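You operate a simulated robot arm through the tools that you are given. There is no shell and no other tool.

Carry out the task below with a simulated robot arm. There is one attempt and no reset: what you move stays moved.

TASK
Nest the three trays and lay the sheet in the top one.
Fine: the grey tray in the blue one, the third on top; the sheet is in the orange-handled drawer; shut it again.

It is judged by the outcome, as a careful person would: the job done as asked, and still so three seconds after it is handed in. It fails if anything else is knocked over, pushed out of place, dropped, spilled or broken. Flat cloth is picked up by pressing the open fingertips on it (5 to 10 N) and closing them slowly along it; thin cloth reads only 2 to 8 mm in the jaws.

THE ROBOT
A 5-joint arm with a two-finger parallel gripper, fixed in place. Base frame: the origin is on the floor under the middle of its stand, x ahead of it, y to its left, z up. Units: mm, rad, N and s.
It reaches about 1134 mm from its shoulder. Its first joint turns from -2.601 to 2.601 rad. Payload 1.57 kg.
The TCP is the grasp point between the finger pads, 30 mm short of the fingertips. In the tool frame z runs along the fingers and y along their closing line. The gripper opens to 110 mm. The fingers are 24 mm wide and 12 mm thick; the gripper's body (48 by 112 mm) begins 78 mm behind the TCP.
Orientation is that of the tool frame in the base frame, as a unit quaternion [w, x, y, z]. With the fingers straight down and closing along the base's y, the tool's x points along the base's -x, its y along +y and its z along -z.

THE INTERFACE
- The arm moves only by the tool send_rows. Its argument "increments" is text: rows parted by semicolons, each of 6 numbers parted by spaces: the shift along the base's x, y, z in m, then the turn, a rotation vector about the base's x, y, z in rad. In form: dx dy dz rx ry rz; .... A call has 1 to 20 rows; each row is the pose to reach, as a shift and turn from the pose commanded when the call began. "gripper" is the closure, from 0 (fully open) to 1 (shut), set as the call begins (left out, the last holds). A row lasts 0.2 s, in which the tool goes at most 50 mm and 0.15 rad; a call with a longer step from one row to the next is refused whole, and so is a gripper value outside its range. Where a pose cannot be reached the arm comes as near as it can. A force on the tool above 90 N (or 10 N above the force at the start of the call, whichever is more), or a blocked arm, ends the call early, and 0.2 s more pass. The fingers move at their own pace (about 72 mm/s each) and stop on an object; they squeeze with about 28 N. The grip force told is the motor's: it shows also when the fingers shut on nothing. Time passes only in rows, and 0.2 s behind the last, so rows that repeat a pose let the fingers close. The reply holds the time, the measured pose of the TCP, the force on the tool along the base axes, the opening and the grip force, in the units named above and with some noise, with the torque about the TCP (base axes, N m) and any sound that the robot's microphone picked up.
- Cameras (640 x 400 px; columns grow to the right, rows downward): "scene" is fixed at [222.4, 499.6, 1631]; the picture's right is [-0.15, -0.99, 0.00], its down [-0.97, 0.15, -0.20] and it looks along [0.19, -0.03, -0.98] (base axes); focal length 214 px, centre (320, 200). "wrist" rides on the gripper at [70, 16, -141] in the tool frame; the picture's right is [-0.23, 0.97, 0.00], its down [-0.85, -0.20, -0.48] and it looks along [-0.47, -0.11, 0.88] (tool axes); focal length 222 px, centre (320, 200). There is no depth. A picture from a camera that has moved, and an enlarged one, comes with that camera's place and axes in the base frame and with its lens.
- grab_frame(camera): a new picture of that camera. No time passes.
- slide_trunk(by): slides the trunk up (or, below 0, down) by that many mm; the arm rides with it, the base frame stays. It gives what a move gives, with no picture.
- close_up(camera, box): a new picture of the part [left, top, right, bottom] of that camera's present view, enlarged. No time passes.
- hand_in(): hands the job in; it is judged then, once.

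Nothing tells you positions but the pictures and the camera data. Unless the task says otherwise, let go and move clear before handing in.

The tools are called after "Call:" by a JSON object that holds its "fn" and its "kwargs". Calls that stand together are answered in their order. send_rows: Moves the arm, as the interface text tells. Its arguments: {"type":"object","properties":{"increments":{"type":"string"},"gripper":{"type":"number"}},"required":["increments"]} The other tools are called the same way: slide_trunk (by) moves the trunk up or down; grab_frame (camera) takes a picture; close_up (camera, box) takes an enlarged picture of a part of a camera's view; hand_in () hands the job in.

At the start:

```text
clock: 0.0
position: [501.5, 441.5, 1236.5]
orientation: [0.0, 0.001, 1.0, 0.0]
force: [-0.3, 0.4, 0.5]
moment: [-0.01, -0.04, 0.01]
grip_width: 109.8
gripper_force: 0.1
trunk travel left (down, up): [-970.0, 0.0]
```

scene: 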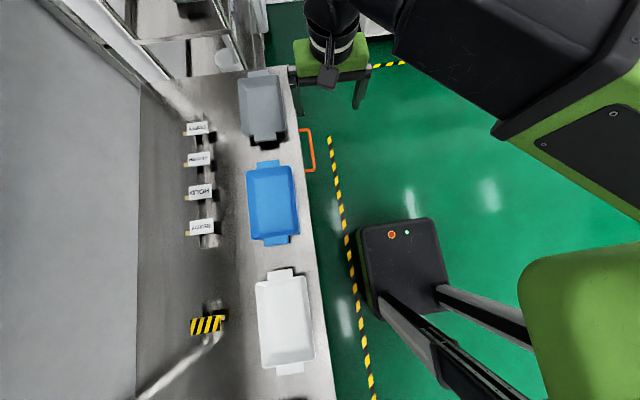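
wrist: 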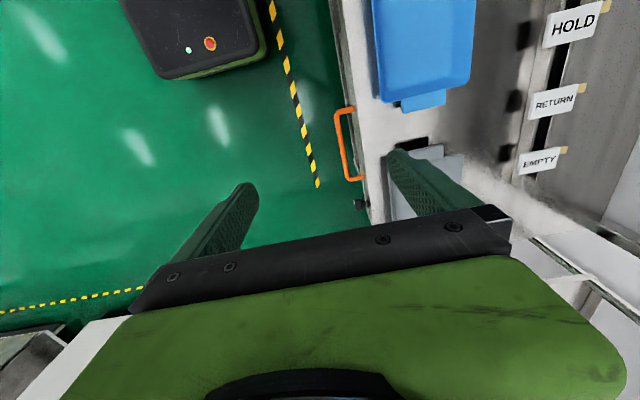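

I see a bench along the left with a grey, a blue and a white tray in a row, and an orange handle on the bench's front edge near the gap between grey and blue. I'll look closer before I move anything.

Call:
{"fn": "close_up", "kwargs": {"camera": "scene", "box": [220, 50, 340, 125]}}

Call:
{"fn": "close_up", "kwargs": {"camera": "scene", "box": [220, 120, 340, 195]}}

Call:
{"fn": "close_up", "kwargs": {"camera": "scene", "box": [220, 180, 340, 255]}}

Call:
{"fn": "close_up", "kwargs": {"camera": "scene", "box": [200, 255, 360, 385]}}

Call:
{"fn": "close_up", "kwargs": {"camera": "wrist", "box": [310, 0, 640, 210]}}

Call:
{"fn": "grab_frame", "kwargs": {"camera": "wrist"}}

```text
5.33 times, centred on (280, 88) of scene
camera zoom: at [222.4, 499.6, 1631.0], right [-0.15, -0.99, 0.0], down [-0.97, 0.15, -0.2], along [0.19, -0.03, -0.98], focal length 1144 px, centre (533, 800)
```

zoom: 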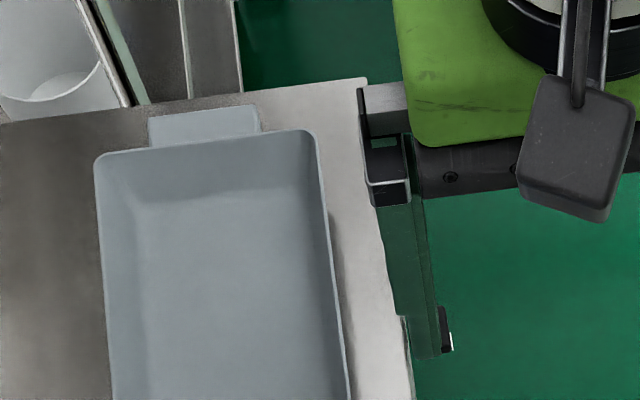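

```text
5.33 times, centred on (280, 158) of scene
camera zoom: at [222.4, 499.6, 1631.0], right [-0.15, -0.99, 0.0], down [-0.97, 0.15, -0.2], along [0.19, -0.03, -0.98], focal length 1144 px, centre (533, 427)
```

zoom: 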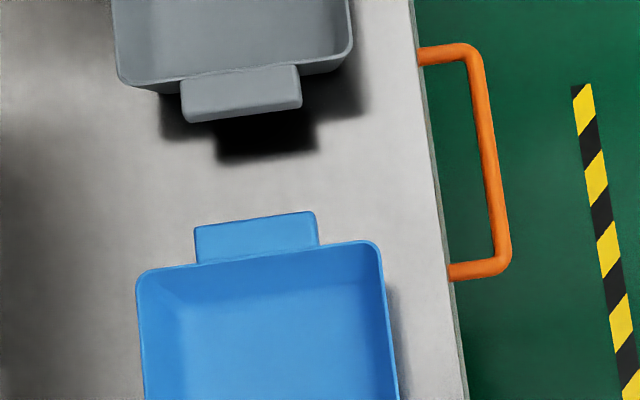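

```text
5.33 times, centred on (280, 218) of scene
camera zoom: at [222.4, 499.6, 1631.0], right [-0.15, -0.99, 0.0], down [-0.97, 0.15, -0.2], along [0.19, -0.03, -0.98], focal length 1144 px, centre (533, 107)
```

zoom: 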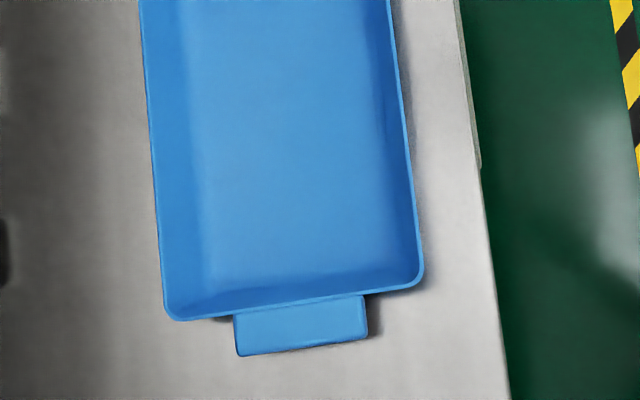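

```text
3.08 times, centred on (280, 320) of scene
camera zoom: at [222.4, 499.6, 1631.0], right [-0.15, -0.99, 0.0], down [-0.97, 0.15, -0.2], along [0.19, -0.03, -0.98], focal length 660 px, centre (443, -169)
```

zoom: 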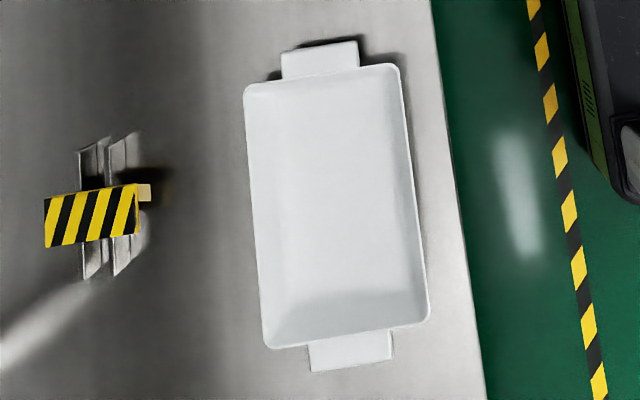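

```text
1.90 times, centred on (475, 105) of wrist
camera zoom: at [431.2, 457.9, 1379.0], right [0.23, 0.97, 0.0], down [0.85, -0.2, 0.48], along [0.47, -0.11, -0.88], focal length 423 px, centre (25, 381)
```

zoom: 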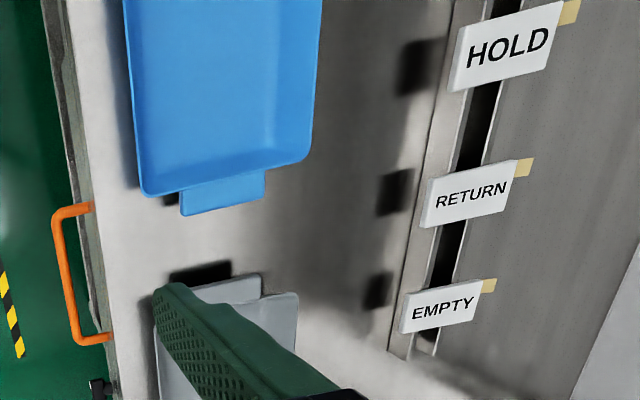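

```text
taken
camera wrist: at [431.2, 457.9, 1379.0], right [0.23, 0.97, 0.0], down [0.85, -0.2, 0.48], along [0.47, -0.11, -0.88], focal length 222 px, centre (320, 200)
```

wrist: 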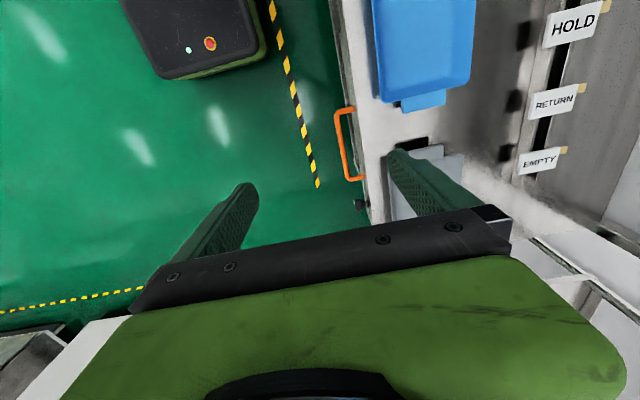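

The trays sit at roughly y≈550 in a row, and the handle is in front of the bench, below its top. I need more views to get the heights, so I'll move the arm back high above everything.

Call:
{"fn": "send_rows", "kwargs": {"increments": "-0.04 0 0 0 0 0; -0.08 0 0 0 0 0; -0.12 0 0 0 0 0; -0.16 0 0 0 0 0; -0.2 0 0 0 0 0; -0.2 0 0 0 0 0", "gripper": 0}}

Call:
{"fn": "grab_frame", "kwargs": {"camera": "wrist"}}

Call:
{"fn": "grab_frame", "kwargs": {"camera": "scene"}}

```text
clock: 1.4
position: [308.7, 455.0, 1237.5]
orientation: [0.0, 0.0, 1.0, -0.001]
force: [1.2, 0.0, -0.8]
moment: [0.02, 0.01, -0.01]
grip_width: 110.0
gripper_force: 0.0
out of reach, approached as far as the arm can: row 5, 6
trunk travel left (down, up): [-970.0, 0.0]
```

```text
taken
camera wrist: at [239.6, 471.6, 1379.1], right [0.23, 0.97, 0.0], down [0.86, -0.2, 0.48], along [0.47, -0.11, -0.88], focal length 222 px, centre (320, 200)
```

wrist: 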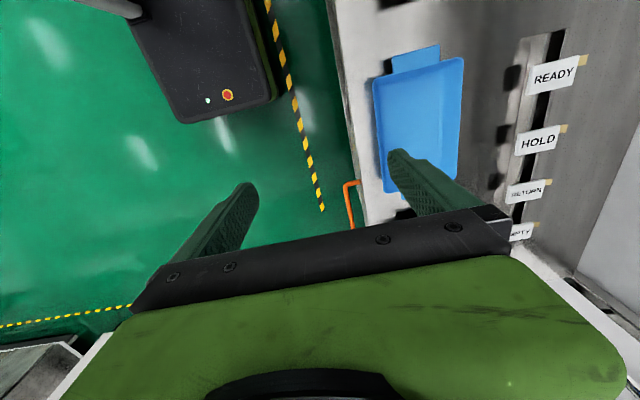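

```text
taken
```

scene: 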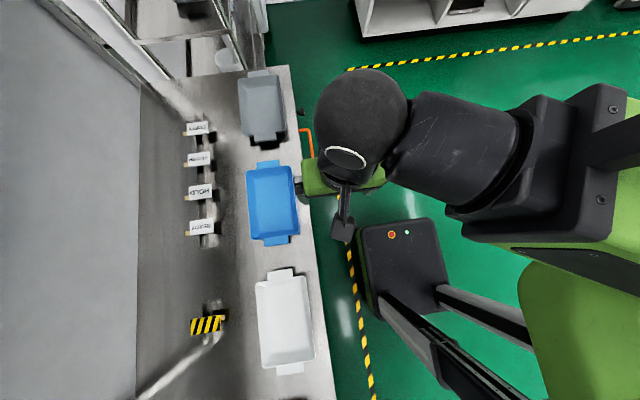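

The trays all measure about 230 x 158 mm with rims near z≈930; grey is centred near (746,636), blue (379,638) and white (11,639). Next I'll check reach towards the grey tray while staying high, and get another view.

Call:
{"fn": "send_rows", "kwargs": {"increments": "0.04 0.01 0 0 0 0; 0.08 0.02 0 0 0 0; 0.12 0.03 0 0 0 0; 0.16 0.04 0 0 0 0; 0.2 0.05 0 0 0 0; 0.24 0.06 0 0 0 0; 0.28 0.07 0 0 0 0; 0.32 0.08 0 0 0 0; 0.36 0.09 0 0 0 0; 0.4 0.1 0 0 0 0; 0.43 0.105 0 0 0 0; 0.43 0.105 0 0 0 0"}}

Call:
{"fn": "grab_frame", "kwargs": {"camera": "wrist"}}

Call:
{"fn": "grab_frame", "kwargs": {"camera": "scene"}}

```text
clock: 4.0
position: [737.6, 559.1, 1238.1]
orientation: [0.0, 0.0, 1.0, 0.0]
force: [-1.1, 0.3, -0.4]
moment: [0.01, -0.04, 0.0]
grip_width: 110.1
gripper_force: 0.1
trunk travel left (down, up): [-970.0, 0.0]
```

```text
taken
camera wrist: at [668.5, 576.0, 1379.1], right [0.23, 0.97, 0.0], down [0.85, -0.2, 0.48], along [0.47, -0.11, -0.88], focal length 222 px, centre (320, 200)
```

wrist: 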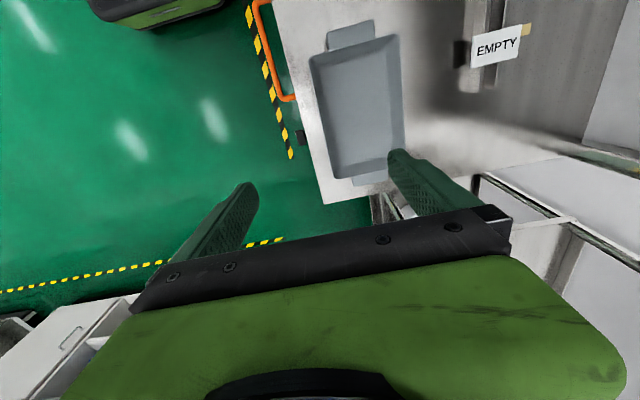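

```text
taken
```

scene: 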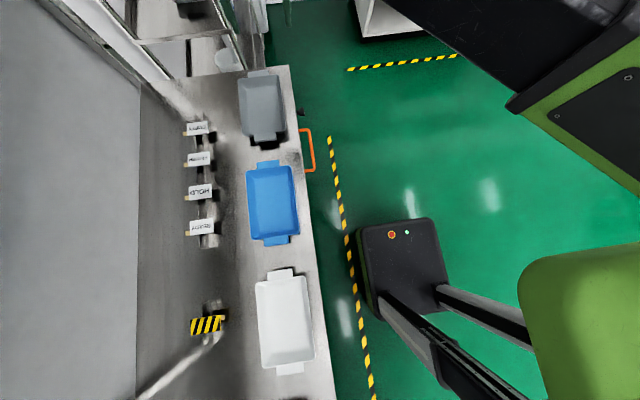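

Grey reads consistently: rim z≈922, bench top z≈877, handle bar z≈806 spanning x≈506–690 at y≈480. I'll zoom in on the grey tray to judge wall slope and thickness.

Call:
{"fn": "close_up", "kwargs": {"camera": "wrist", "box": [240, 0, 440, 220]}}

Call:
{"fn": "close_up", "kwargs": {"camera": "scene", "box": [230, 60, 330, 180]}}

Call:
{"fn": "close_up", "kwargs": {"camera": "scene", "box": [120, 0, 330, 130]}}

```text
1.82 times, centred on (340, 110) of wrist
camera zoom: at [668.5, 576.0, 1379.1], right [0.23, 0.97, 0.0], down [0.85, -0.2, 0.48], along [0.47, -0.11, -0.88], focal length 404 px, centre (284, 364)
```

zoom: 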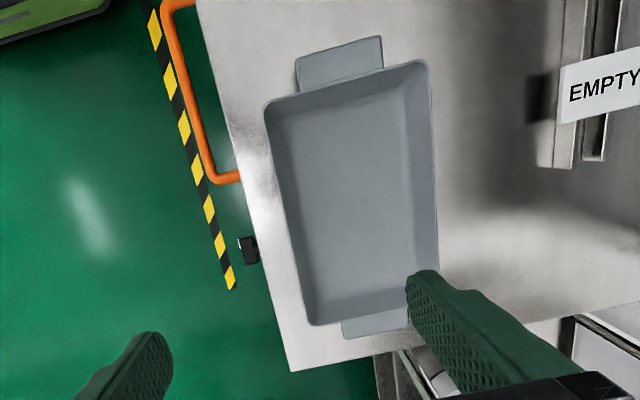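

```text
3.33 times, centred on (280, 120) of scene
camera zoom: at [222.4, 499.6, 1631.0], right [-0.15, -0.99, 0.0], down [-0.97, 0.15, -0.2], along [0.19, -0.03, -0.98], focal length 715 px, centre (453, 467)
```

zoom: 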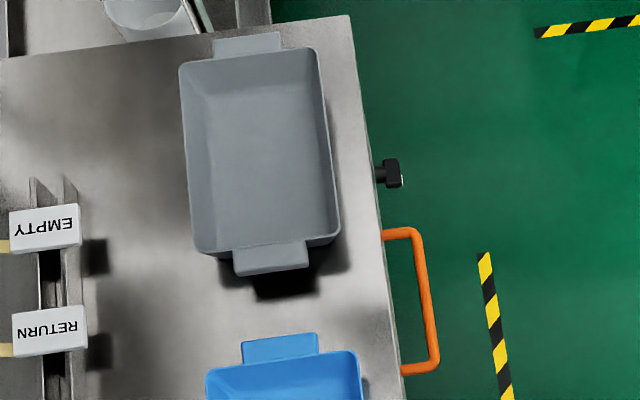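

```text
3.05 times, centred on (225, 65) of scene
camera zoom: at [222.4, 499.6, 1631.0], right [-0.15, -0.99, 0.0], down [-0.97, 0.15, -0.2], along [0.19, -0.03, -0.98], focal length 654 px, centre (610, 611)
```

zoom: 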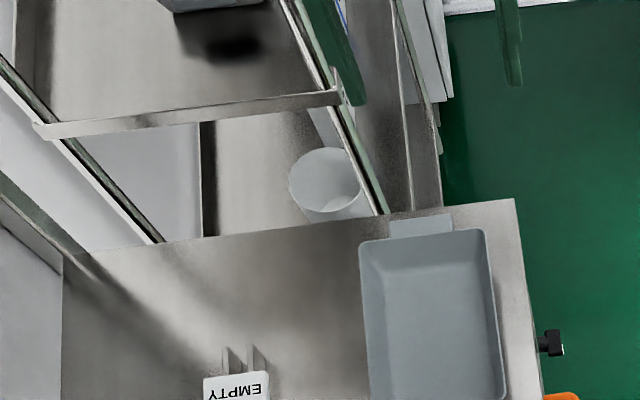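

There is a small black knob on the bench front near (791,490,783), beyond the handle, which might be a latch or lock. I'll pull back in front of the bench and tilt the wrist to look at the drawer front.

Call:
{"fn": "send_rows", "kwargs": {"increments": "-0.023 -0.027 0 0 0 0.08; -0.047 -0.053 0 0 0 0.16; -0.07 -0.08 0 0 0 0.24; -0.093 -0.107 0 0 0 0.32; -0.117 -0.133 0 0 0 0.42; -0.14 -0.16 0 0 0 0.52; -0.14 -0.18 0 0 0 0.52"}}

Call:
{"fn": "slide_trunk", "kwargs": {"by": -200}}

Call:
{"fn": "grab_frame", "kwargs": {"camera": "wrist"}}

```text
clock: 5.6
position: [599.3, 378.5, 1236.8]
orientation: [0.0, -0.257, 0.966, 0.0]
force: [-0.2, -0.4, 0.0]
moment: [0.03, 0.01, 0.01]
grip_width: 110.0
gripper_force: 0.0
trunk travel left (down, up): [-970.0, 0.0]
```

```text
clock: 7.8
position: [599.4, 378.0, 1036.4]
orientation: [0.0, -0.257, 0.966, 0.0]
force: [-0.2, 0.2, -0.4]
moment: [0.0, 0.01, -0.01]
grip_width: 110.0
gripper_force: 0.1
trunk travel left (down, up): [-770.0, 200.0]
```

```text
taken
camera wrist: at [530.1, 359.0, 1179.0], right [-0.29, 0.96, 0.0], down [0.84, 0.25, 0.48], along [0.46, 0.14, -0.88], focal length 222 px, centre (320, 200)
```

wrist: 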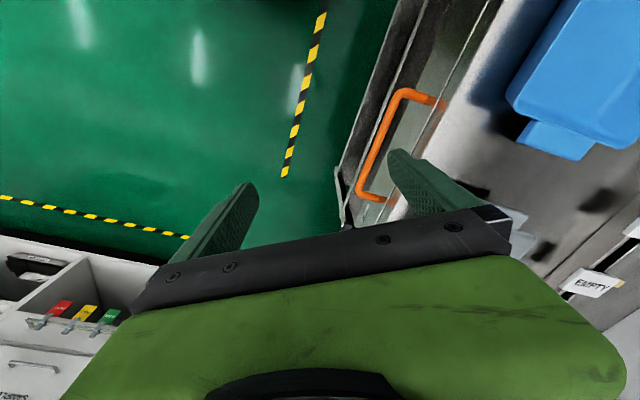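

The drawer front is now in view. I'll pitch the wrist outward to look at it square on.

Call:
{"fn": "send_rows", "kwargs": {"increments": "0 0 0 0.064 -0.1016 0; 0 0 0 0.128 -0.203 0; 0 0 0 0.192 -0.305 0; 0 0 0 0.256 -0.406 0; 0 0 0 0.32 -0.508 0; 0 0 0 0.32 -0.508 0"}}

Call:
{"fn": "grab_frame", "kwargs": {"camera": "wrist"}}

Call:
{"fn": "grab_frame", "kwargs": {"camera": "scene"}}

```text
clock: 9.2
position: [597.8, 379.2, 1078.9]
orientation: [0.282, -0.245, 0.923, 0.089]
force: [-0.8, 0.5, 0.0]
moment: [0.03, -0.01, 0.05]
grip_width: 110.1
gripper_force: 0.1
out of reach, approached as far as the arm can: row 2, 3, 4, 5, 6
trunk travel left (down, up): [-770.0, 200.0]
```

```text
taken
camera wrist: at [472.1, 323.4, 1156.9], right [-0.33, 0.93, 0.15], down [0.49, 0.03, 0.87], along [0.81, 0.36, -0.46], focal length 222 px, centre (320, 200)
```

wrist: 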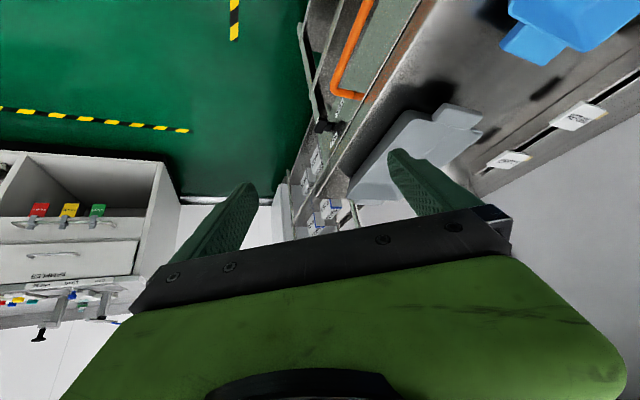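

```text
taken
```

scene: 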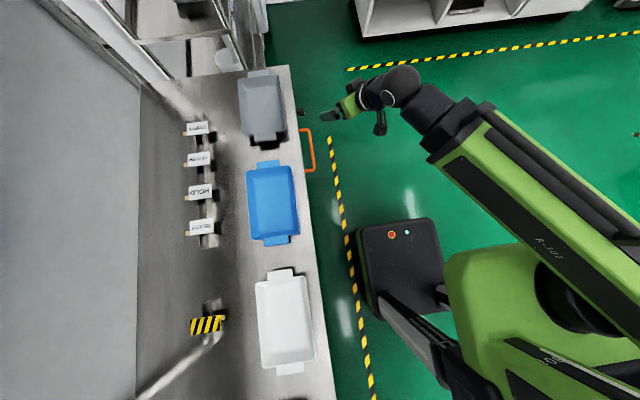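

Call:
{"fn": "close_up", "kwargs": {"camera": "wrist", "box": [260, 0, 500, 210]}}

Call:
{"fn": "close_up", "kwargs": {"camera": "wrist", "box": [290, 60, 390, 160]}}

Call:
{"fn": "close_up", "kwargs": {"camera": "wrist", "box": [340, 80, 500, 210]}}

```text
1.90 times, centred on (380, 105) of wrist
camera zoom: at [472.1, 323.4, 1156.9], right [-0.33, 0.93, 0.15], down [0.49, 0.03, 0.87], along [0.81, 0.36, -0.46], focal length 423 px, centre (206, 381)
```

zoom: 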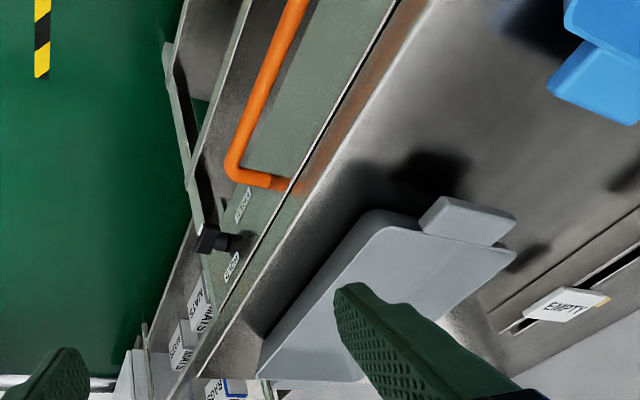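

```text
4.00 times, centred on (340, 110) of wrist
camera zoom: at [472.1, 323.4, 1156.9], right [-0.33, 0.93, 0.15], down [0.49, 0.03, 0.87], along [0.81, 0.36, -0.46], focal length 888 px, centre (240, 560)
```

zoom: 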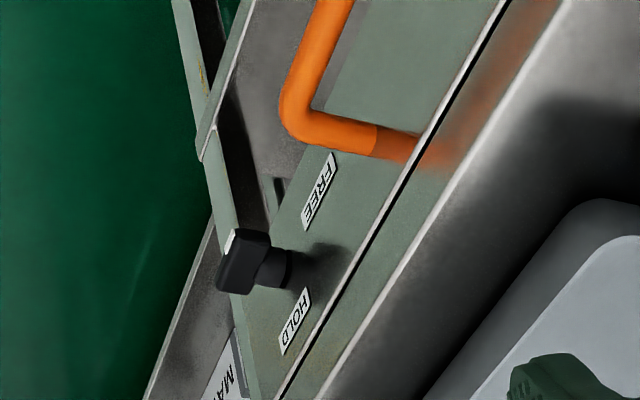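

```text
3.08 times, centred on (420, 145) of wrist
camera zoom: at [472.1, 323.4, 1156.9], right [-0.33, 0.93, 0.15], down [0.49, 0.03, 0.87], along [0.81, 0.36, -0.46], focal length 684 px, centre (12, 369)
```

zoom: 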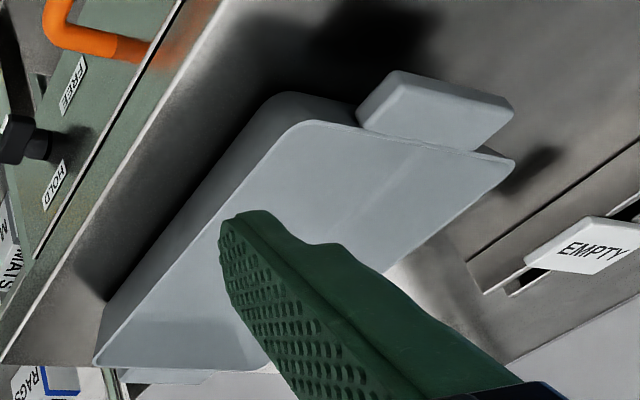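

The knob on the drawer front is a turn-lock marked FREE and HOLD, so it probably has to be turned before the drawer opens. I'll move to get a square view of it from the front.

Call:
{"fn": "send_rows", "kwargs": {"increments": "0 0 0 -0.064 0.1016 0; 0 0 0 -0.128 0.203 0; 0 0 0 -0.192 0.305 0; 0 0 0 -0.256 0.406 0; 0 0 0 -0.315 0.5 0; 0 0 0 -0.315 0.5 0"}}

```text
clock: 10.6
position: [597.5, 380.4, 1036.6]
orientation: [0.005, -0.257, 0.966, 0.0]
force: [0.5, 0.7, -0.1]
moment: [-0.01, 0.01, -0.03]
grip_width: 110.0
gripper_force: 0.2
out of reach, approached as far as the arm can: row 1, 2, 3, 4, 5, 6
trunk travel left (down, up): [-770.0, 200.0]
```

Call:
{"fn": "send_rows", "kwargs": {"increments": "0.022 0 0 0 0 0.13; 0.044 0 0 0 0 0.26; 0.066 0 0 0 0 0.39; 0.088 0 0 0 0 0.52; 0.11 0 0 0 0 0.65; 0.132 0 0 0 0 0.78; 0.154 0 0 0 0 0.91; 0.17 0 0 0 0 1.04; 0.17 0 0 0 0 1.05; 0.17 0 0 0 0 1.05"}}

Call:
{"fn": "grab_frame", "kwargs": {"camera": "wrist"}}

Call:
{"fn": "grab_frame", "kwargs": {"camera": "scene"}}

```text
clock: 12.8
position: [770.0, 379.6, 1035.7]
orientation: [-0.004, 0.707, -0.707, -0.002]
force: [0.3, -0.5, -1.2]
moment: [-0.02, 0.0, 0.02]
grip_width: 109.9
gripper_force: 0.1
trunk travel left (down, up): [-770.0, 200.0]
```

```text
taken
camera wrist: at [753.4, 309.3, 1178.3], right [-0.97, 0.23, 0.0], down [0.2, 0.85, 0.49], along [0.11, 0.47, -0.87], focal length 222 px, centre (320, 200)
```

wrist: 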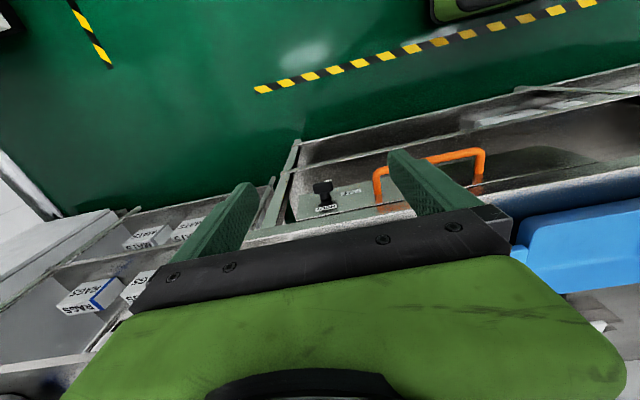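

```text
taken
```

scene: 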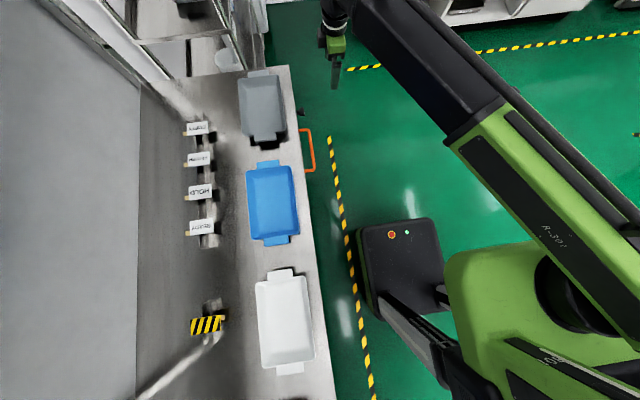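

Call:
{"fn": "slide_trunk", "kwargs": {"by": -180}}

Call:
{"fn": "grab_frame", "kwargs": {"camera": "wrist"}}

Call:
{"fn": "close_up", "kwargs": {"camera": "wrist", "box": [230, 60, 430, 200]}}

```text
clock: 14.8
position: [769.9, 380.1, 857.1]
orientation: [0.003, -0.707, 0.708, 0.003]
force: [0.7, 0.7, 0.1]
moment: [-0.02, -0.03, 0.0]
grip_width: 110.2
gripper_force: 0.0
trunk travel left (down, up): [-590.0, 380.0]
```

```text
taken
camera wrist: at [753.2, 309.3, 998.4], right [-0.97, 0.23, 0.0], down [0.2, 0.85, 0.49], along [0.11, 0.47, -0.87], focal length 222 px, centre (320, 200)
```

wrist: 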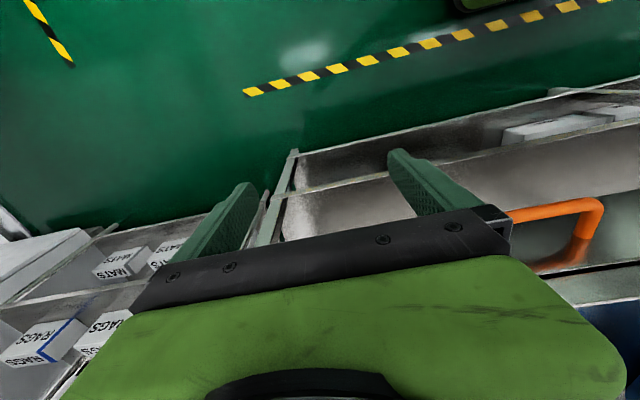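

```text
2.86 times, centred on (330, 130) of wrist
camera zoom: at [753.2, 309.3, 998.4], right [-0.97, 0.23, 0.0], down [0.2, 0.85, 0.49], along [0.11, 0.47, -0.87], focal length 635 px, centre (291, 400)
```

zoom: 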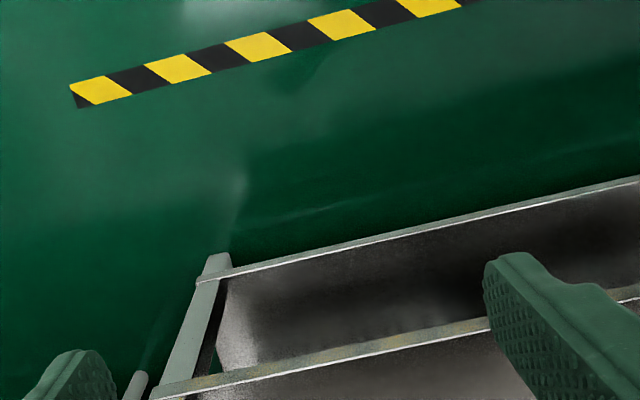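

The palm hides the knob from this low, so I'll raise a little and shift towards the bench for a close look.

Call:
{"fn": "slide_trunk", "kwargs": {"by": 70}}

Call:
{"fn": "send_rows", "kwargs": {"increments": "0 0.025 0 0 0 0; 0 0.045 0 0 0 0; 0 0.045 0 0 0 0"}}

Call:
{"fn": "grab_frame", "kwargs": {"camera": "wrist"}}

Call:
{"fn": "close_up", "kwargs": {"camera": "wrist", "box": [260, 130, 400, 220]}}

```text
clock: 15.8
position: [769.7, 380.8, 926.0]
orientation: [-0.003, 0.707, -0.707, -0.003]
force: [-0.4, 0.2, 0.2]
moment: [-0.02, 0.01, -0.05]
grip_width: 110.1
gripper_force: 0.1
trunk travel left (down, up): [-660.0, 310.0]
```

```text
clock: 16.6
position: [770.8, 424.8, 926.8]
orientation: [0.004, -0.707, 0.708, 0.003]
force: [0.4, -0.9, 0.4]
moment: [-0.03, 0.0, 0.0]
grip_width: 110.0
gripper_force: 0.1
trunk travel left (down, up): [-660.0, 310.0]
```

```text
taken
camera wrist: at [754.1, 354.2, 1068.3], right [-0.97, 0.23, 0.0], down [0.2, 0.85, 0.49], along [0.11, 0.47, -0.87], focal length 222 px, centre (320, 200)
```

wrist: 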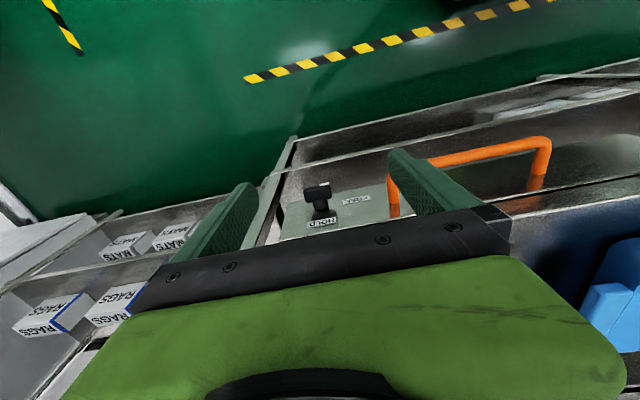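

```text
4.44 times, centred on (330, 175) of wrist
camera zoom: at [754.1, 354.2, 1068.3], right [-0.97, 0.23, 0.0], down [0.2, 0.85, 0.49], along [0.11, 0.47, -0.87], focal length 987 px, centre (276, 311)
```

zoom: 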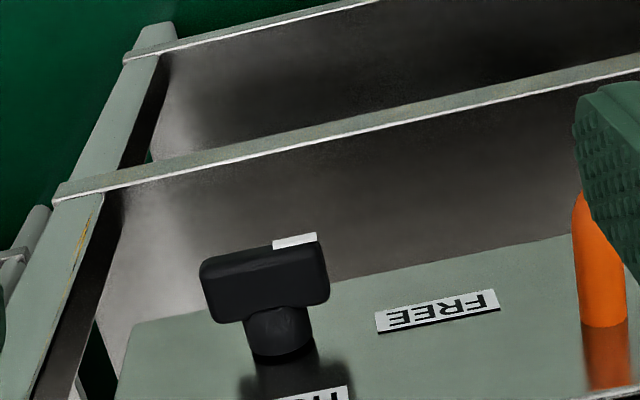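

The knob's white pointer is turned to the FREE side (−x), so the drawer should already be unlocked. Next I'll measure the tray walls more closely.

Call:
{"fn": "close_up", "kwargs": {"camera": "scene", "box": [240, 155, 308, 200]}}

Call:
{"fn": "close_up", "kwargs": {"camera": "scene", "box": [240, 200, 308, 245]}}

Call:
{"fn": "close_up", "kwargs": {"camera": "scene", "box": [232, 65, 300, 110]}}

Call:
{"fn": "close_up", "kwargs": {"camera": "scene", "box": [232, 105, 300, 155]}}

```text
8.89 times, centred on (274, 178) of scene
camera zoom: at [222.4, 499.6, 1631.0], right [-0.15, -0.99, 0.0], down [-0.97, 0.15, -0.2], along [0.19, -0.03, -0.98], focal length 1906 px, centre (729, 400)
```

zoom: 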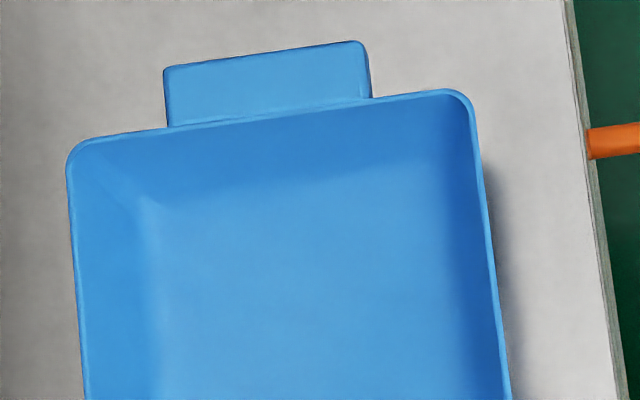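

```text
8.89 times, centred on (274, 222) of scene
camera zoom: at [222.4, 499.6, 1631.0], right [-0.15, -0.99, 0.0], down [-0.97, 0.15, -0.2], along [0.19, -0.03, -0.98], focal length 1906 px, centre (729, 0)
```

zoom: 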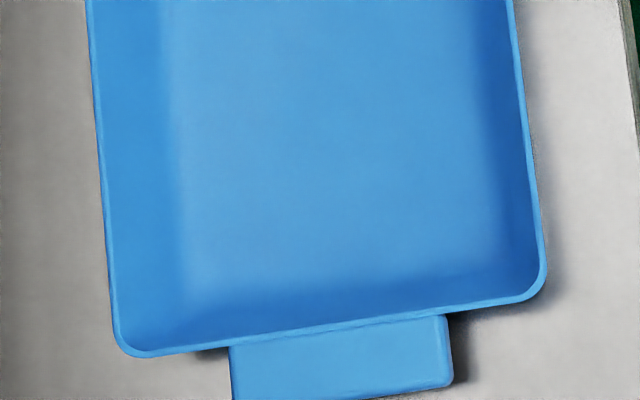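

```text
8.89 times, centred on (266, 88) of scene
camera zoom: at [222.4, 499.6, 1631.0], right [-0.15, -0.99, 0.0], down [-0.97, 0.15, -0.2], along [0.19, -0.03, -0.98], focal length 1906 px, centre (800, 1200)
```

zoom: 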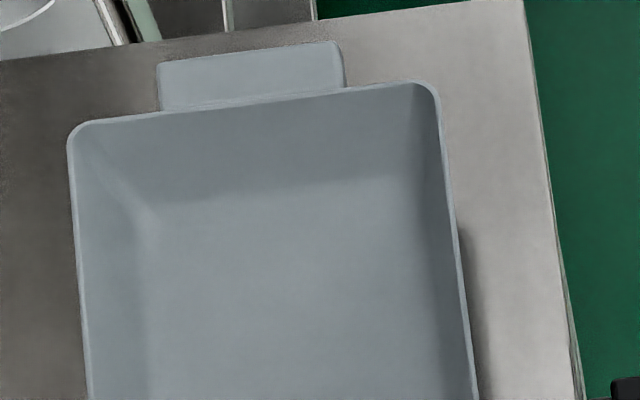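

```text
8.00 times, centred on (266, 130) of scene
camera zoom: at [222.4, 499.6, 1631.0], right [-0.15, -0.99, 0.0], down [-0.97, 0.15, -0.2], along [0.19, -0.03, -0.98], focal length 1716 px, centre (752, 760)
```

zoom: 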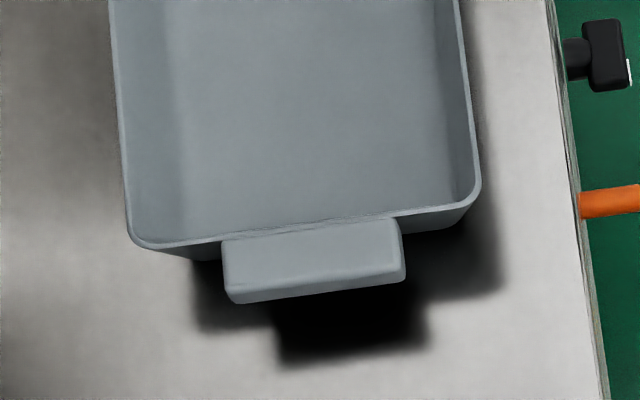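

I now know all trays share one size, with sloped walls about 45 mm high and solid end lugs about 81 x 31 x 11 mm. The lug's vertical sides suit a straight-down grip, so I'll raise up, turn the tool back and approach the grey tray's near lug.

Call:
{"fn": "slide_trunk", "kwargs": {"by": 200}}

Call:
{"fn": "send_rows", "kwargs": {"increments": "-0.015 0.015 0 0 0 -0.14; -0.03 0.03 0 0 0 -0.28; -0.045 0.045 0 0 0 -0.42; -0.06 0.06 0 0 0 -0.56; -0.075 0.08 0 0 0 -0.7; -0.09 0.1 0 0 0 -0.84; -0.105 0.12 0 0 0 -0.98; -0.12 0.14 0 0 0 -1.12; -0.135 0.165 0 0 0 -1.26; -0.145 0.19 0 0 0 -1.4; -0.155 0.212 0 0 0 -1.54; -0.155 0.212 0 0 0 -1.573; -0.155 0.212 0 0 0 -1.573"}}

Call:
{"fn": "grab_frame", "kwargs": {"camera": "wrist"}}

Call:
{"fn": "grab_frame", "kwargs": {"camera": "scene"}}

```text
clock: 18.8
position: [770.1, 424.4, 1126.8]
orientation: [0.003, -0.707, 0.707, 0.003]
force: [0.0, -0.5, 0.2]
moment: [0.03, 0.0, 0.01]
grip_width: 110.0
gripper_force: 0.0
trunk travel left (down, up): [-860.0, 110.0]
```

```text
clock: 21.6
position: [615.3, 638.0, 1127.2]
orientation: [0.005, 0.003, 1.0, 0.001]
force: [0.2, 0.1, 0.0]
moment: [0.01, -0.03, 0.01]
grip_width: 110.1
gripper_force: 0.0
trunk travel left (down, up): [-860.0, 110.0]
```

```text
taken
camera wrist: at [544.1, 654.4, 1268.3], right [0.23, 0.97, 0.0], down [0.85, -0.2, 0.49], along [0.47, -0.11, -0.87], focal length 222 px, centre (320, 200)
```

wrist: 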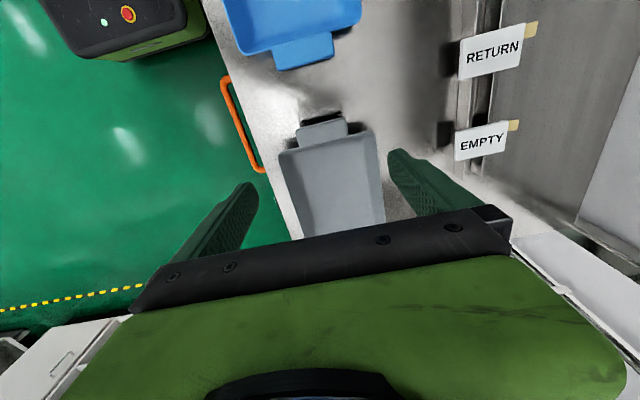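

```text
taken
```

scene: 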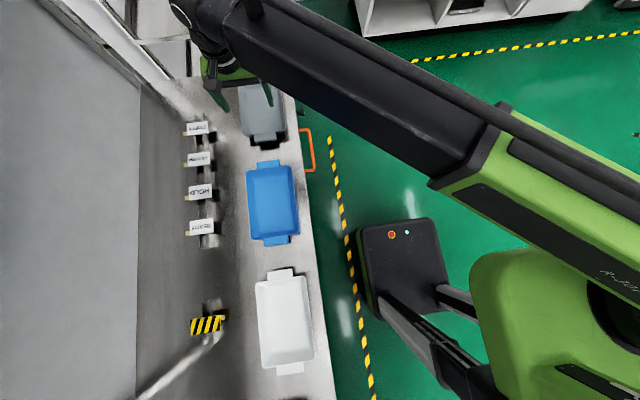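

Call:
{"fn": "close_up", "kwargs": {"camera": "wrist", "box": [250, 90, 410, 210]}}

Call:
{"fn": "close_up", "kwargs": {"camera": "wrist", "box": [220, 0, 380, 100]}}

Call:
{"fn": "close_up", "kwargs": {"camera": "scene", "box": [240, 120, 300, 160]}}

```text
3.33 times, centred on (330, 150) of wrist
camera zoom: at [544.1, 654.4, 1268.3], right [0.23, 0.97, 0.0], down [0.85, -0.2, 0.49], along [0.47, -0.11, -0.87], focal length 740 px, centre (287, 367)
```

zoom: 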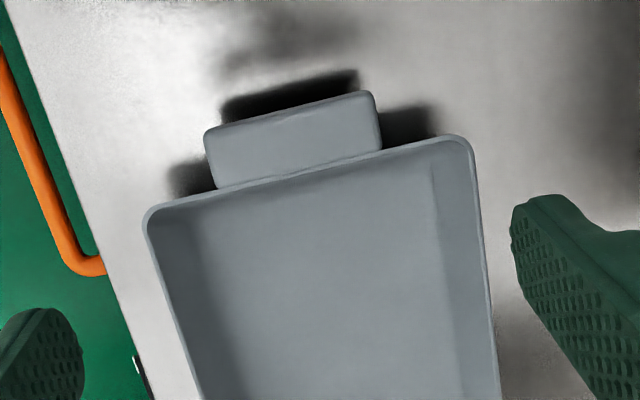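

```text
4.00 times, centred on (300, 50) of wrist
camera zoom: at [544.1, 654.4, 1268.3], right [0.23, 0.97, 0.0], down [0.85, -0.2, 0.49], along [0.47, -0.11, -0.87], focal length 888 px, centre (400, 800)
```

zoom: 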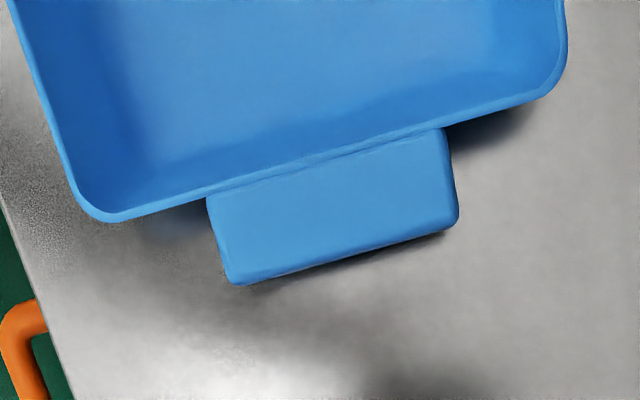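

```text
10.00 times, centred on (270, 140) of scene
camera zoom: at [222.4, 499.6, 1631.0], right [-0.15, -0.99, 0.0], down [-0.97, 0.15, -0.2], along [0.19, -0.03, -0.98], focal length 2145 px, centre (820, 800)
```

zoom: 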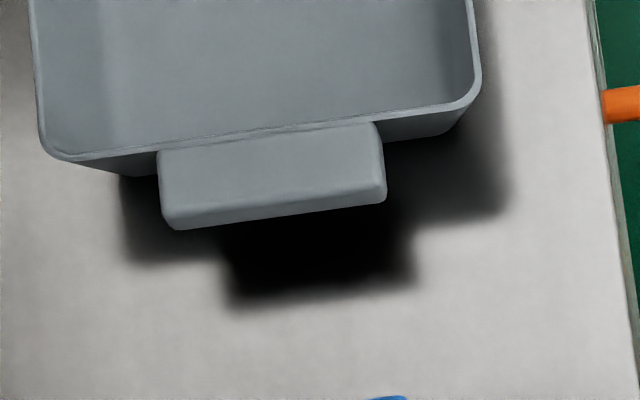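

The grey near lug is about 77 mm wide, centred near (614, 639), with its top at z≈927. I'll descend straight down around it with open fingers, staying about 10 mm off the bench.

Call:
{"fn": "send_rows", "kwargs": {"increments": "-0.001 0.001 -0.04 0 0 0; -0.001 0.001 -0.08 0 0 0; -0.001 0.001 -0.12 0 0 0; -0.001 0.001 -0.14 0 0 0; -0.001 0.001 -0.14 0 0 0"}}

Call:
{"fn": "grab_frame", "kwargs": {"camera": "wrist"}}

Call:
{"fn": "close_up", "kwargs": {"camera": "scene", "box": [200, 60, 330, 160]}}

```text
clock: 22.8
position: [607.0, 636.1, 1127.7]
orientation: [0.005, 0.002, 1.0, 0.0]
force: [-0.2, -0.6, -0.5]
moment: [0.0, 0.01, -0.01]
grip_width: 110.1
gripper_force: 0.0
out of reach, approached as far as the arm can: row 1, 2, 3, 4, 5
trunk travel left (down, up): [-860.0, 110.0]
```

```text
taken
camera wrist: at [537.1, 653.3, 1268.2], right [0.23, 0.97, 0.0], down [0.85, -0.2, 0.49], along [0.47, -0.11, -0.87], focal length 222 px, centre (320, 200)
```

wrist: 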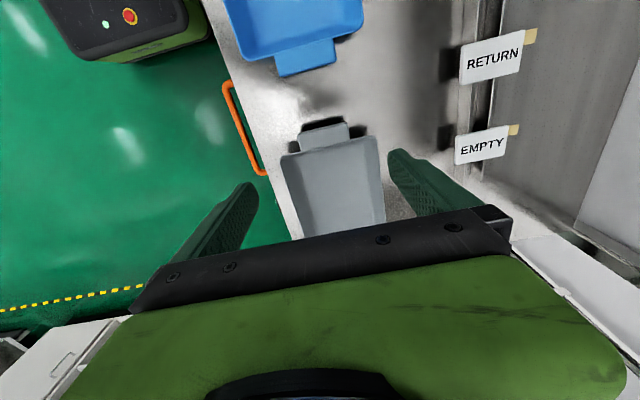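

```text
4.00 times, centred on (265, 110) of scene
camera zoom: at [222.4, 499.6, 1631.0], right [-0.15, -0.99, 0.0], down [-0.97, 0.15, -0.2], along [0.19, -0.03, -0.98], focal length 858 px, centre (540, 560)
```

zoom: 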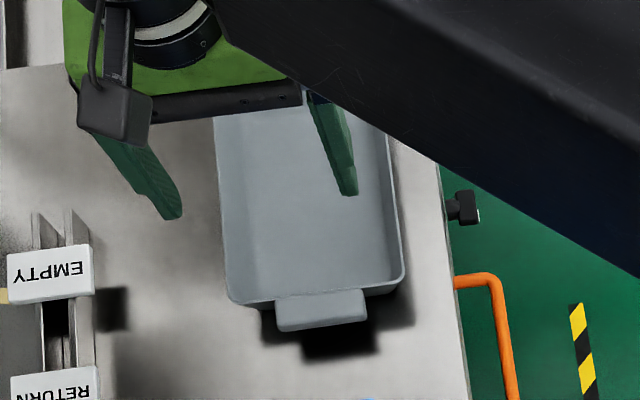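

At this height the arm can't go lower by itself at this radius, so I'll use the trunk for vertical motion. First I'll correct the position above the lug, then descend in stages.

Call:
{"fn": "send_rows", "kwargs": {"increments": "0.004 0.002 0 0 0.005 0.002; 0.007 0.003 0 0 0.01 0.004; 0.007 0.003 0 0 0.01 0.004"}}

Call:
{"fn": "slide_trunk", "kwargs": {"by": -130}}

Call:
{"fn": "grab_frame", "kwargs": {"camera": "wrist"}}

Call:
{"fn": "close_up", "kwargs": {"camera": "wrist", "box": [170, 60, 470, 230]}}

```text
clock: 23.6
position: [618.7, 638.8, 1126.7]
orientation: [0.0, 0.0, 1.0, 0.001]
force: [0.5, 0.4, -0.4]
moment: [0.01, 0.01, -0.04]
grip_width: 109.8
gripper_force: 0.1
trunk travel left (down, up): [-860.0, 110.0]
```

```text
clock: 25.2
position: [617.8, 638.4, 997.7]
orientation: [0.0, 0.001, 1.0, 0.0]
force: [0.9, 0.1, 0.0]
moment: [0.02, 0.0, -0.03]
grip_width: 109.8
gripper_force: 0.1
trunk travel left (down, up): [-730.0, 240.0]
```

```text
taken
camera wrist: at [548.4, 655.4, 1139.1], right [0.23, 0.97, 0.0], down [0.86, -0.2, 0.48], along [0.47, -0.11, -0.88], focal length 222 px, centre (320, 200)
```

wrist: 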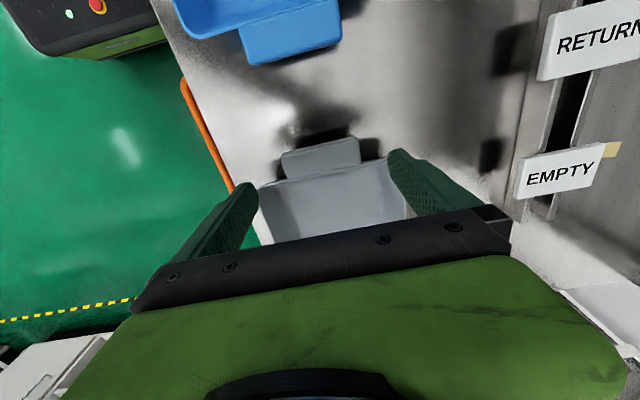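

```text
2.13 times, centred on (320, 145) of wrist
camera zoom: at [548.4, 655.4, 1139.1], right [0.23, 0.97, 0.0], down [0.86, -0.2, 0.48], along [0.47, -0.11, -0.88], focal length 474 px, centre (320, 317)
```

zoom: 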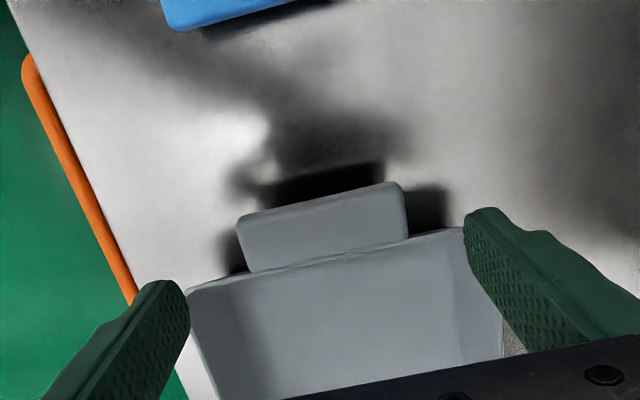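

Call:
{"fn": "send_rows", "kwargs": {"increments": "-0.0045 0.0015 0 0 0 0; -0.0045 0.0015 0 0 0 0"}}

Call:
{"fn": "slide_trunk", "kwargs": {"by": -50}}

Call:
{"fn": "close_up", "kwargs": {"camera": "wrist", "box": [170, 100, 470, 270]}}

Call:
{"fn": "close_up", "kwargs": {"camera": "scene", "box": [200, 80, 330, 160]}}

```text
clock: 25.8
position: [612.8, 640.0, 996.9]
orientation: [0.0, 0.0, 1.0, 0.0]
force: [0.2, -0.5, 0.1]
moment: [0.0, 0.0, -0.01]
grip_width: 110.1
gripper_force: 0.0
trunk travel left (down, up): [-730.0, 240.0]
```

```text
clock: 26.7
position: [613.8, 640.7, 947.0]
orientation: [-0.001, 0.0, 1.0, 0.001]
force: [-0.4, -1.0, -0.2]
moment: [-0.01, -0.01, -0.02]
grip_width: 109.9
gripper_force: 0.1
trunk travel left (down, up): [-680.0, 290.0]
```

```text
2.13 times, centred on (320, 185) of wrist
camera zoom: at [544.3, 657.1, 1089.1], right [0.23, 0.97, 0.0], down [0.86, -0.2, 0.48], along [0.47, -0.11, -0.88], focal length 474 px, centre (320, 232)
```

zoom: 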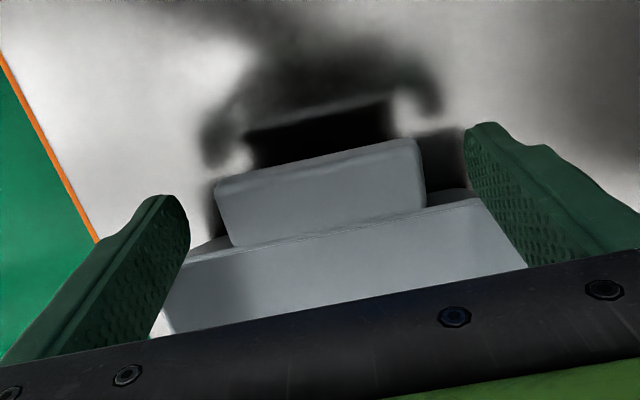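

```text
4.92 times, centred on (265, 120) of scene
camera zoom: at [222.4, 499.6, 1631.0], right [-0.15, -0.99, 0.0], down [-0.97, 0.15, -0.2], along [0.19, -0.03, -0.98], focal length 1056 px, centre (591, 594)
```

zoom: 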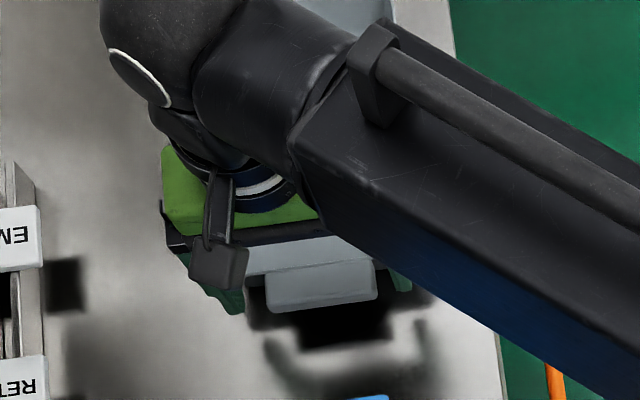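

Call:
{"fn": "slide_trunk", "kwargs": {"by": -15}}

Call:
{"fn": "slide_trunk", "kwargs": {"by": -13}}

Call:
{"fn": "grab_frame", "kwargs": {"camera": "wrist"}}

Call:
{"fn": "close_up", "kwargs": {"camera": "wrist", "box": [170, 100, 470, 270]}}

```text
clock: 27.4
position: [614.9, 640.6, 931.5]
orientation: [0.0, 0.0, 1.0, 0.0]
force: [0.0, 0.5, 0.2]
moment: [0.01, 0.0, 0.02]
grip_width: 109.9
gripper_force: 0.1
trunk travel left (down, up): [-665.0, 305.0]
```

```text
clock: 28.0
position: [613.1, 640.5, 919.3]
orientation: [-0.001, -0.001, 1.0, 0.0]
force: [-0.3, 0.4, 0.5]
moment: [-0.03, 0.01, 0.01]
grip_width: 110.0
gripper_force: 0.1
trunk travel left (down, up): [-652.0, 318.0]
```

```text
taken
camera wrist: at [544.3, 657.1, 1061.0], right [0.23, 0.97, 0.0], down [0.86, -0.2, 0.48], along [0.47, -0.11, -0.88], focal length 222 px, centre (320, 200)
```

wrist: 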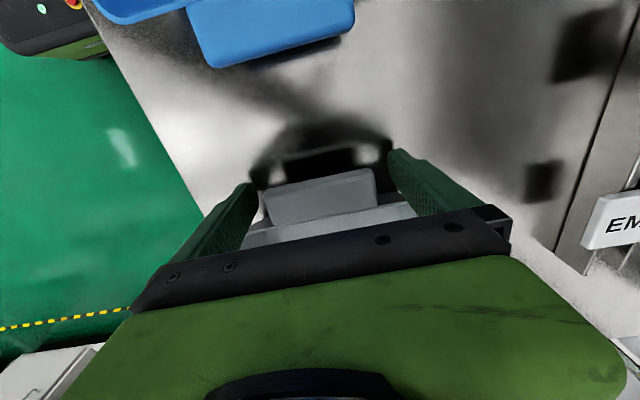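

```text
2.13 times, centred on (320, 185) of wrist
camera zoom: at [544.3, 657.1, 1061.0], right [0.23, 0.97, 0.0], down [0.86, -0.2, 0.48], along [0.47, -0.11, -0.88], focal length 474 px, centre (320, 232)
```

zoom: 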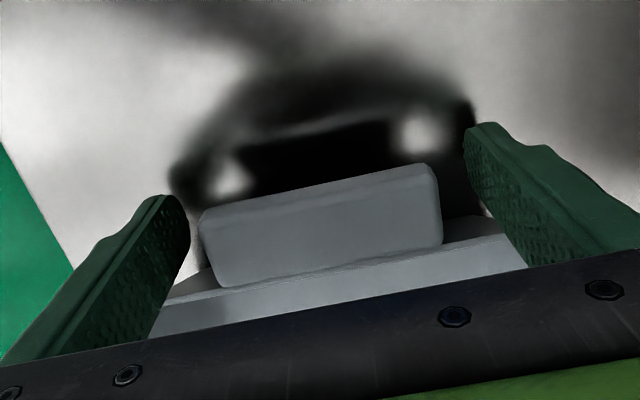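

The lug is centred between the fingers with no contact. I'll close on it.

Call:
{"fn": "send_rows", "kwargs": {"increments": "0 0 0 0 0 0; 0 0 0 0 0 0; 0 0 0 0 0 0; 0 0 0 0 0 0", "gripper": 1}}

Call:
{"fn": "grab_frame", "kwargs": {"camera": "wrist"}}

```text
clock: 29.0
position: [613.2, 640.2, 917.9]
orientation: [-0.001, 0.0, 1.0, 0.0]
force: [-0.3, 0.1, -0.2]
moment: [-0.15, -0.12, -0.08]
grip_width: 80.0
gripper_force: 28.1
trunk travel left (down, up): [-652.0, 318.0]
```

```text
taken
camera wrist: at [544.3, 657.2, 1061.0], right [0.23, 0.97, 0.0], down [0.86, -0.2, 0.48], along [0.47, -0.11, -0.88], focal length 222 px, centre (320, 200)
```

wrist: 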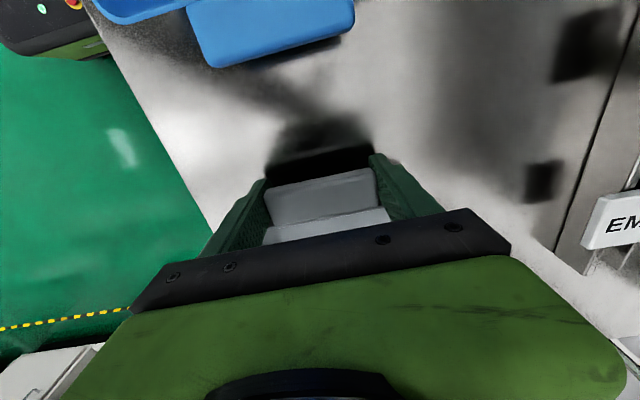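

Gripped at 80 mm with 28 N. I'll lift a little to see whether the tray stays level.

Call:
{"fn": "slide_trunk", "kwargs": {"by": 8}}

Call:
{"fn": "close_up", "kwargs": {"camera": "scene", "box": [220, 55, 320, 155]}}

Call:
{"fn": "grab_frame", "kwargs": {"camera": "wrist"}}

```text
clock: 29.5
position: [614.3, 641.9, 927.4]
orientation: [0.0, 0.0, 1.0, 0.0]
force: [-0.2, 0.0, -1.5]
moment: [-0.01, 0.27, 0.0]
grip_width: 79.8
gripper_force: 28.0
trunk travel left (down, up): [-660.0, 310.0]
```

```text
4.00 times, centred on (270, 105) of scene
camera zoom: at [222.4, 499.6, 1631.0], right [-0.15, -0.99, 0.0], down [-0.97, 0.15, -0.2], along [0.19, -0.03, -0.98], focal length 858 px, centre (520, 580)
```

zoom: 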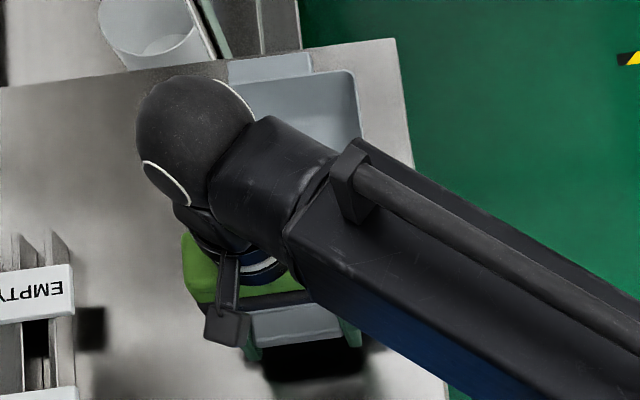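

```text
taken
camera wrist: at [544.5, 657.5, 1068.7], right [0.23, 0.97, 0.0], down [0.86, -0.2, 0.48], along [0.47, -0.11, -0.88], focal length 222 px, centre (320, 200)
```

wrist: 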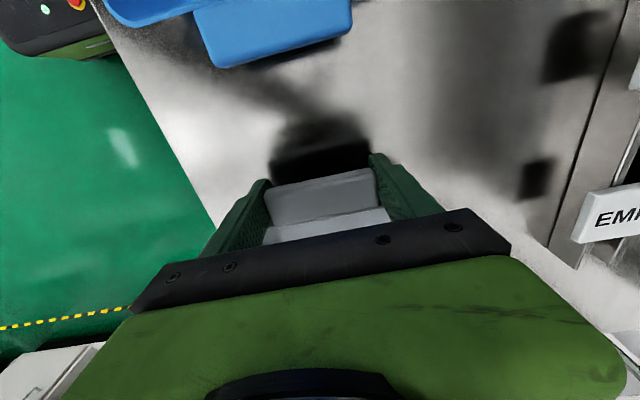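

The load reads only about 1.5–2 N and the grip is holding. I'll lift further and check again.

Call:
{"fn": "slide_trunk", "kwargs": {"by": 30}}

Call:
{"fn": "close_up", "kwargs": {"camera": "scene", "box": [220, 45, 320, 145]}}

Call:
{"fn": "grab_frame", "kwargs": {"camera": "wrist"}}

```text
clock: 30.3
position: [613.1, 641.5, 957.1]
orientation: [-0.001, 0.0, 1.0, 0.0]
force: [0.4, -0.6, -2.2]
moment: [-0.03, 0.28, -0.01]
grip_width: 79.6
gripper_force: 28.0
trunk travel left (down, up): [-690.0, 280.0]
```

```text
4.00 times, centred on (270, 95) of scene
camera zoom: at [222.4, 499.6, 1631.0], right [-0.15, -0.99, 0.0], down [-0.97, 0.15, -0.2], along [0.19, -0.03, -0.98], focal length 858 px, centre (520, 620)
```

zoom: 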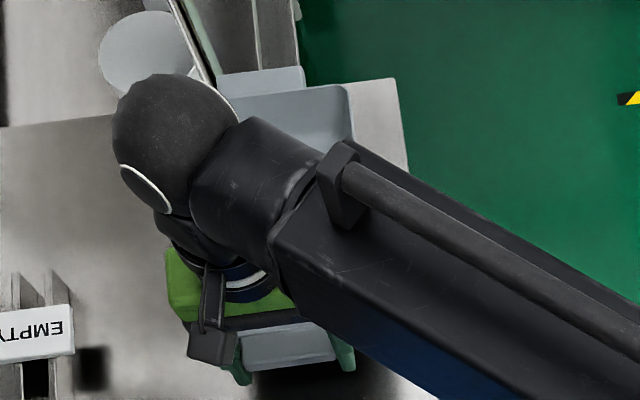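

```text
taken
camera wrist: at [544.5, 657.4, 1098.8], right [0.23, 0.97, 0.0], down [0.86, -0.2, 0.48], along [0.47, -0.11, -0.88], focal length 222 px, centre (320, 200)
```

wrist: 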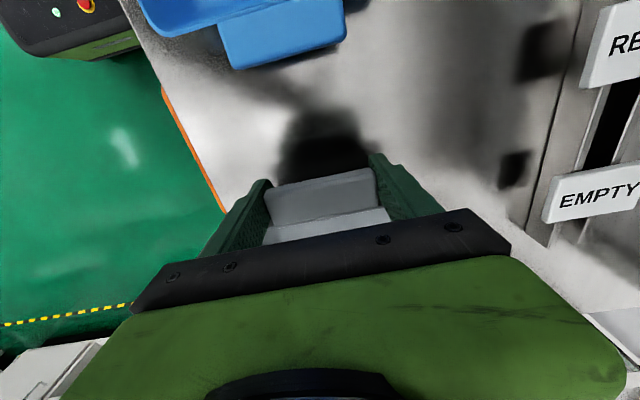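

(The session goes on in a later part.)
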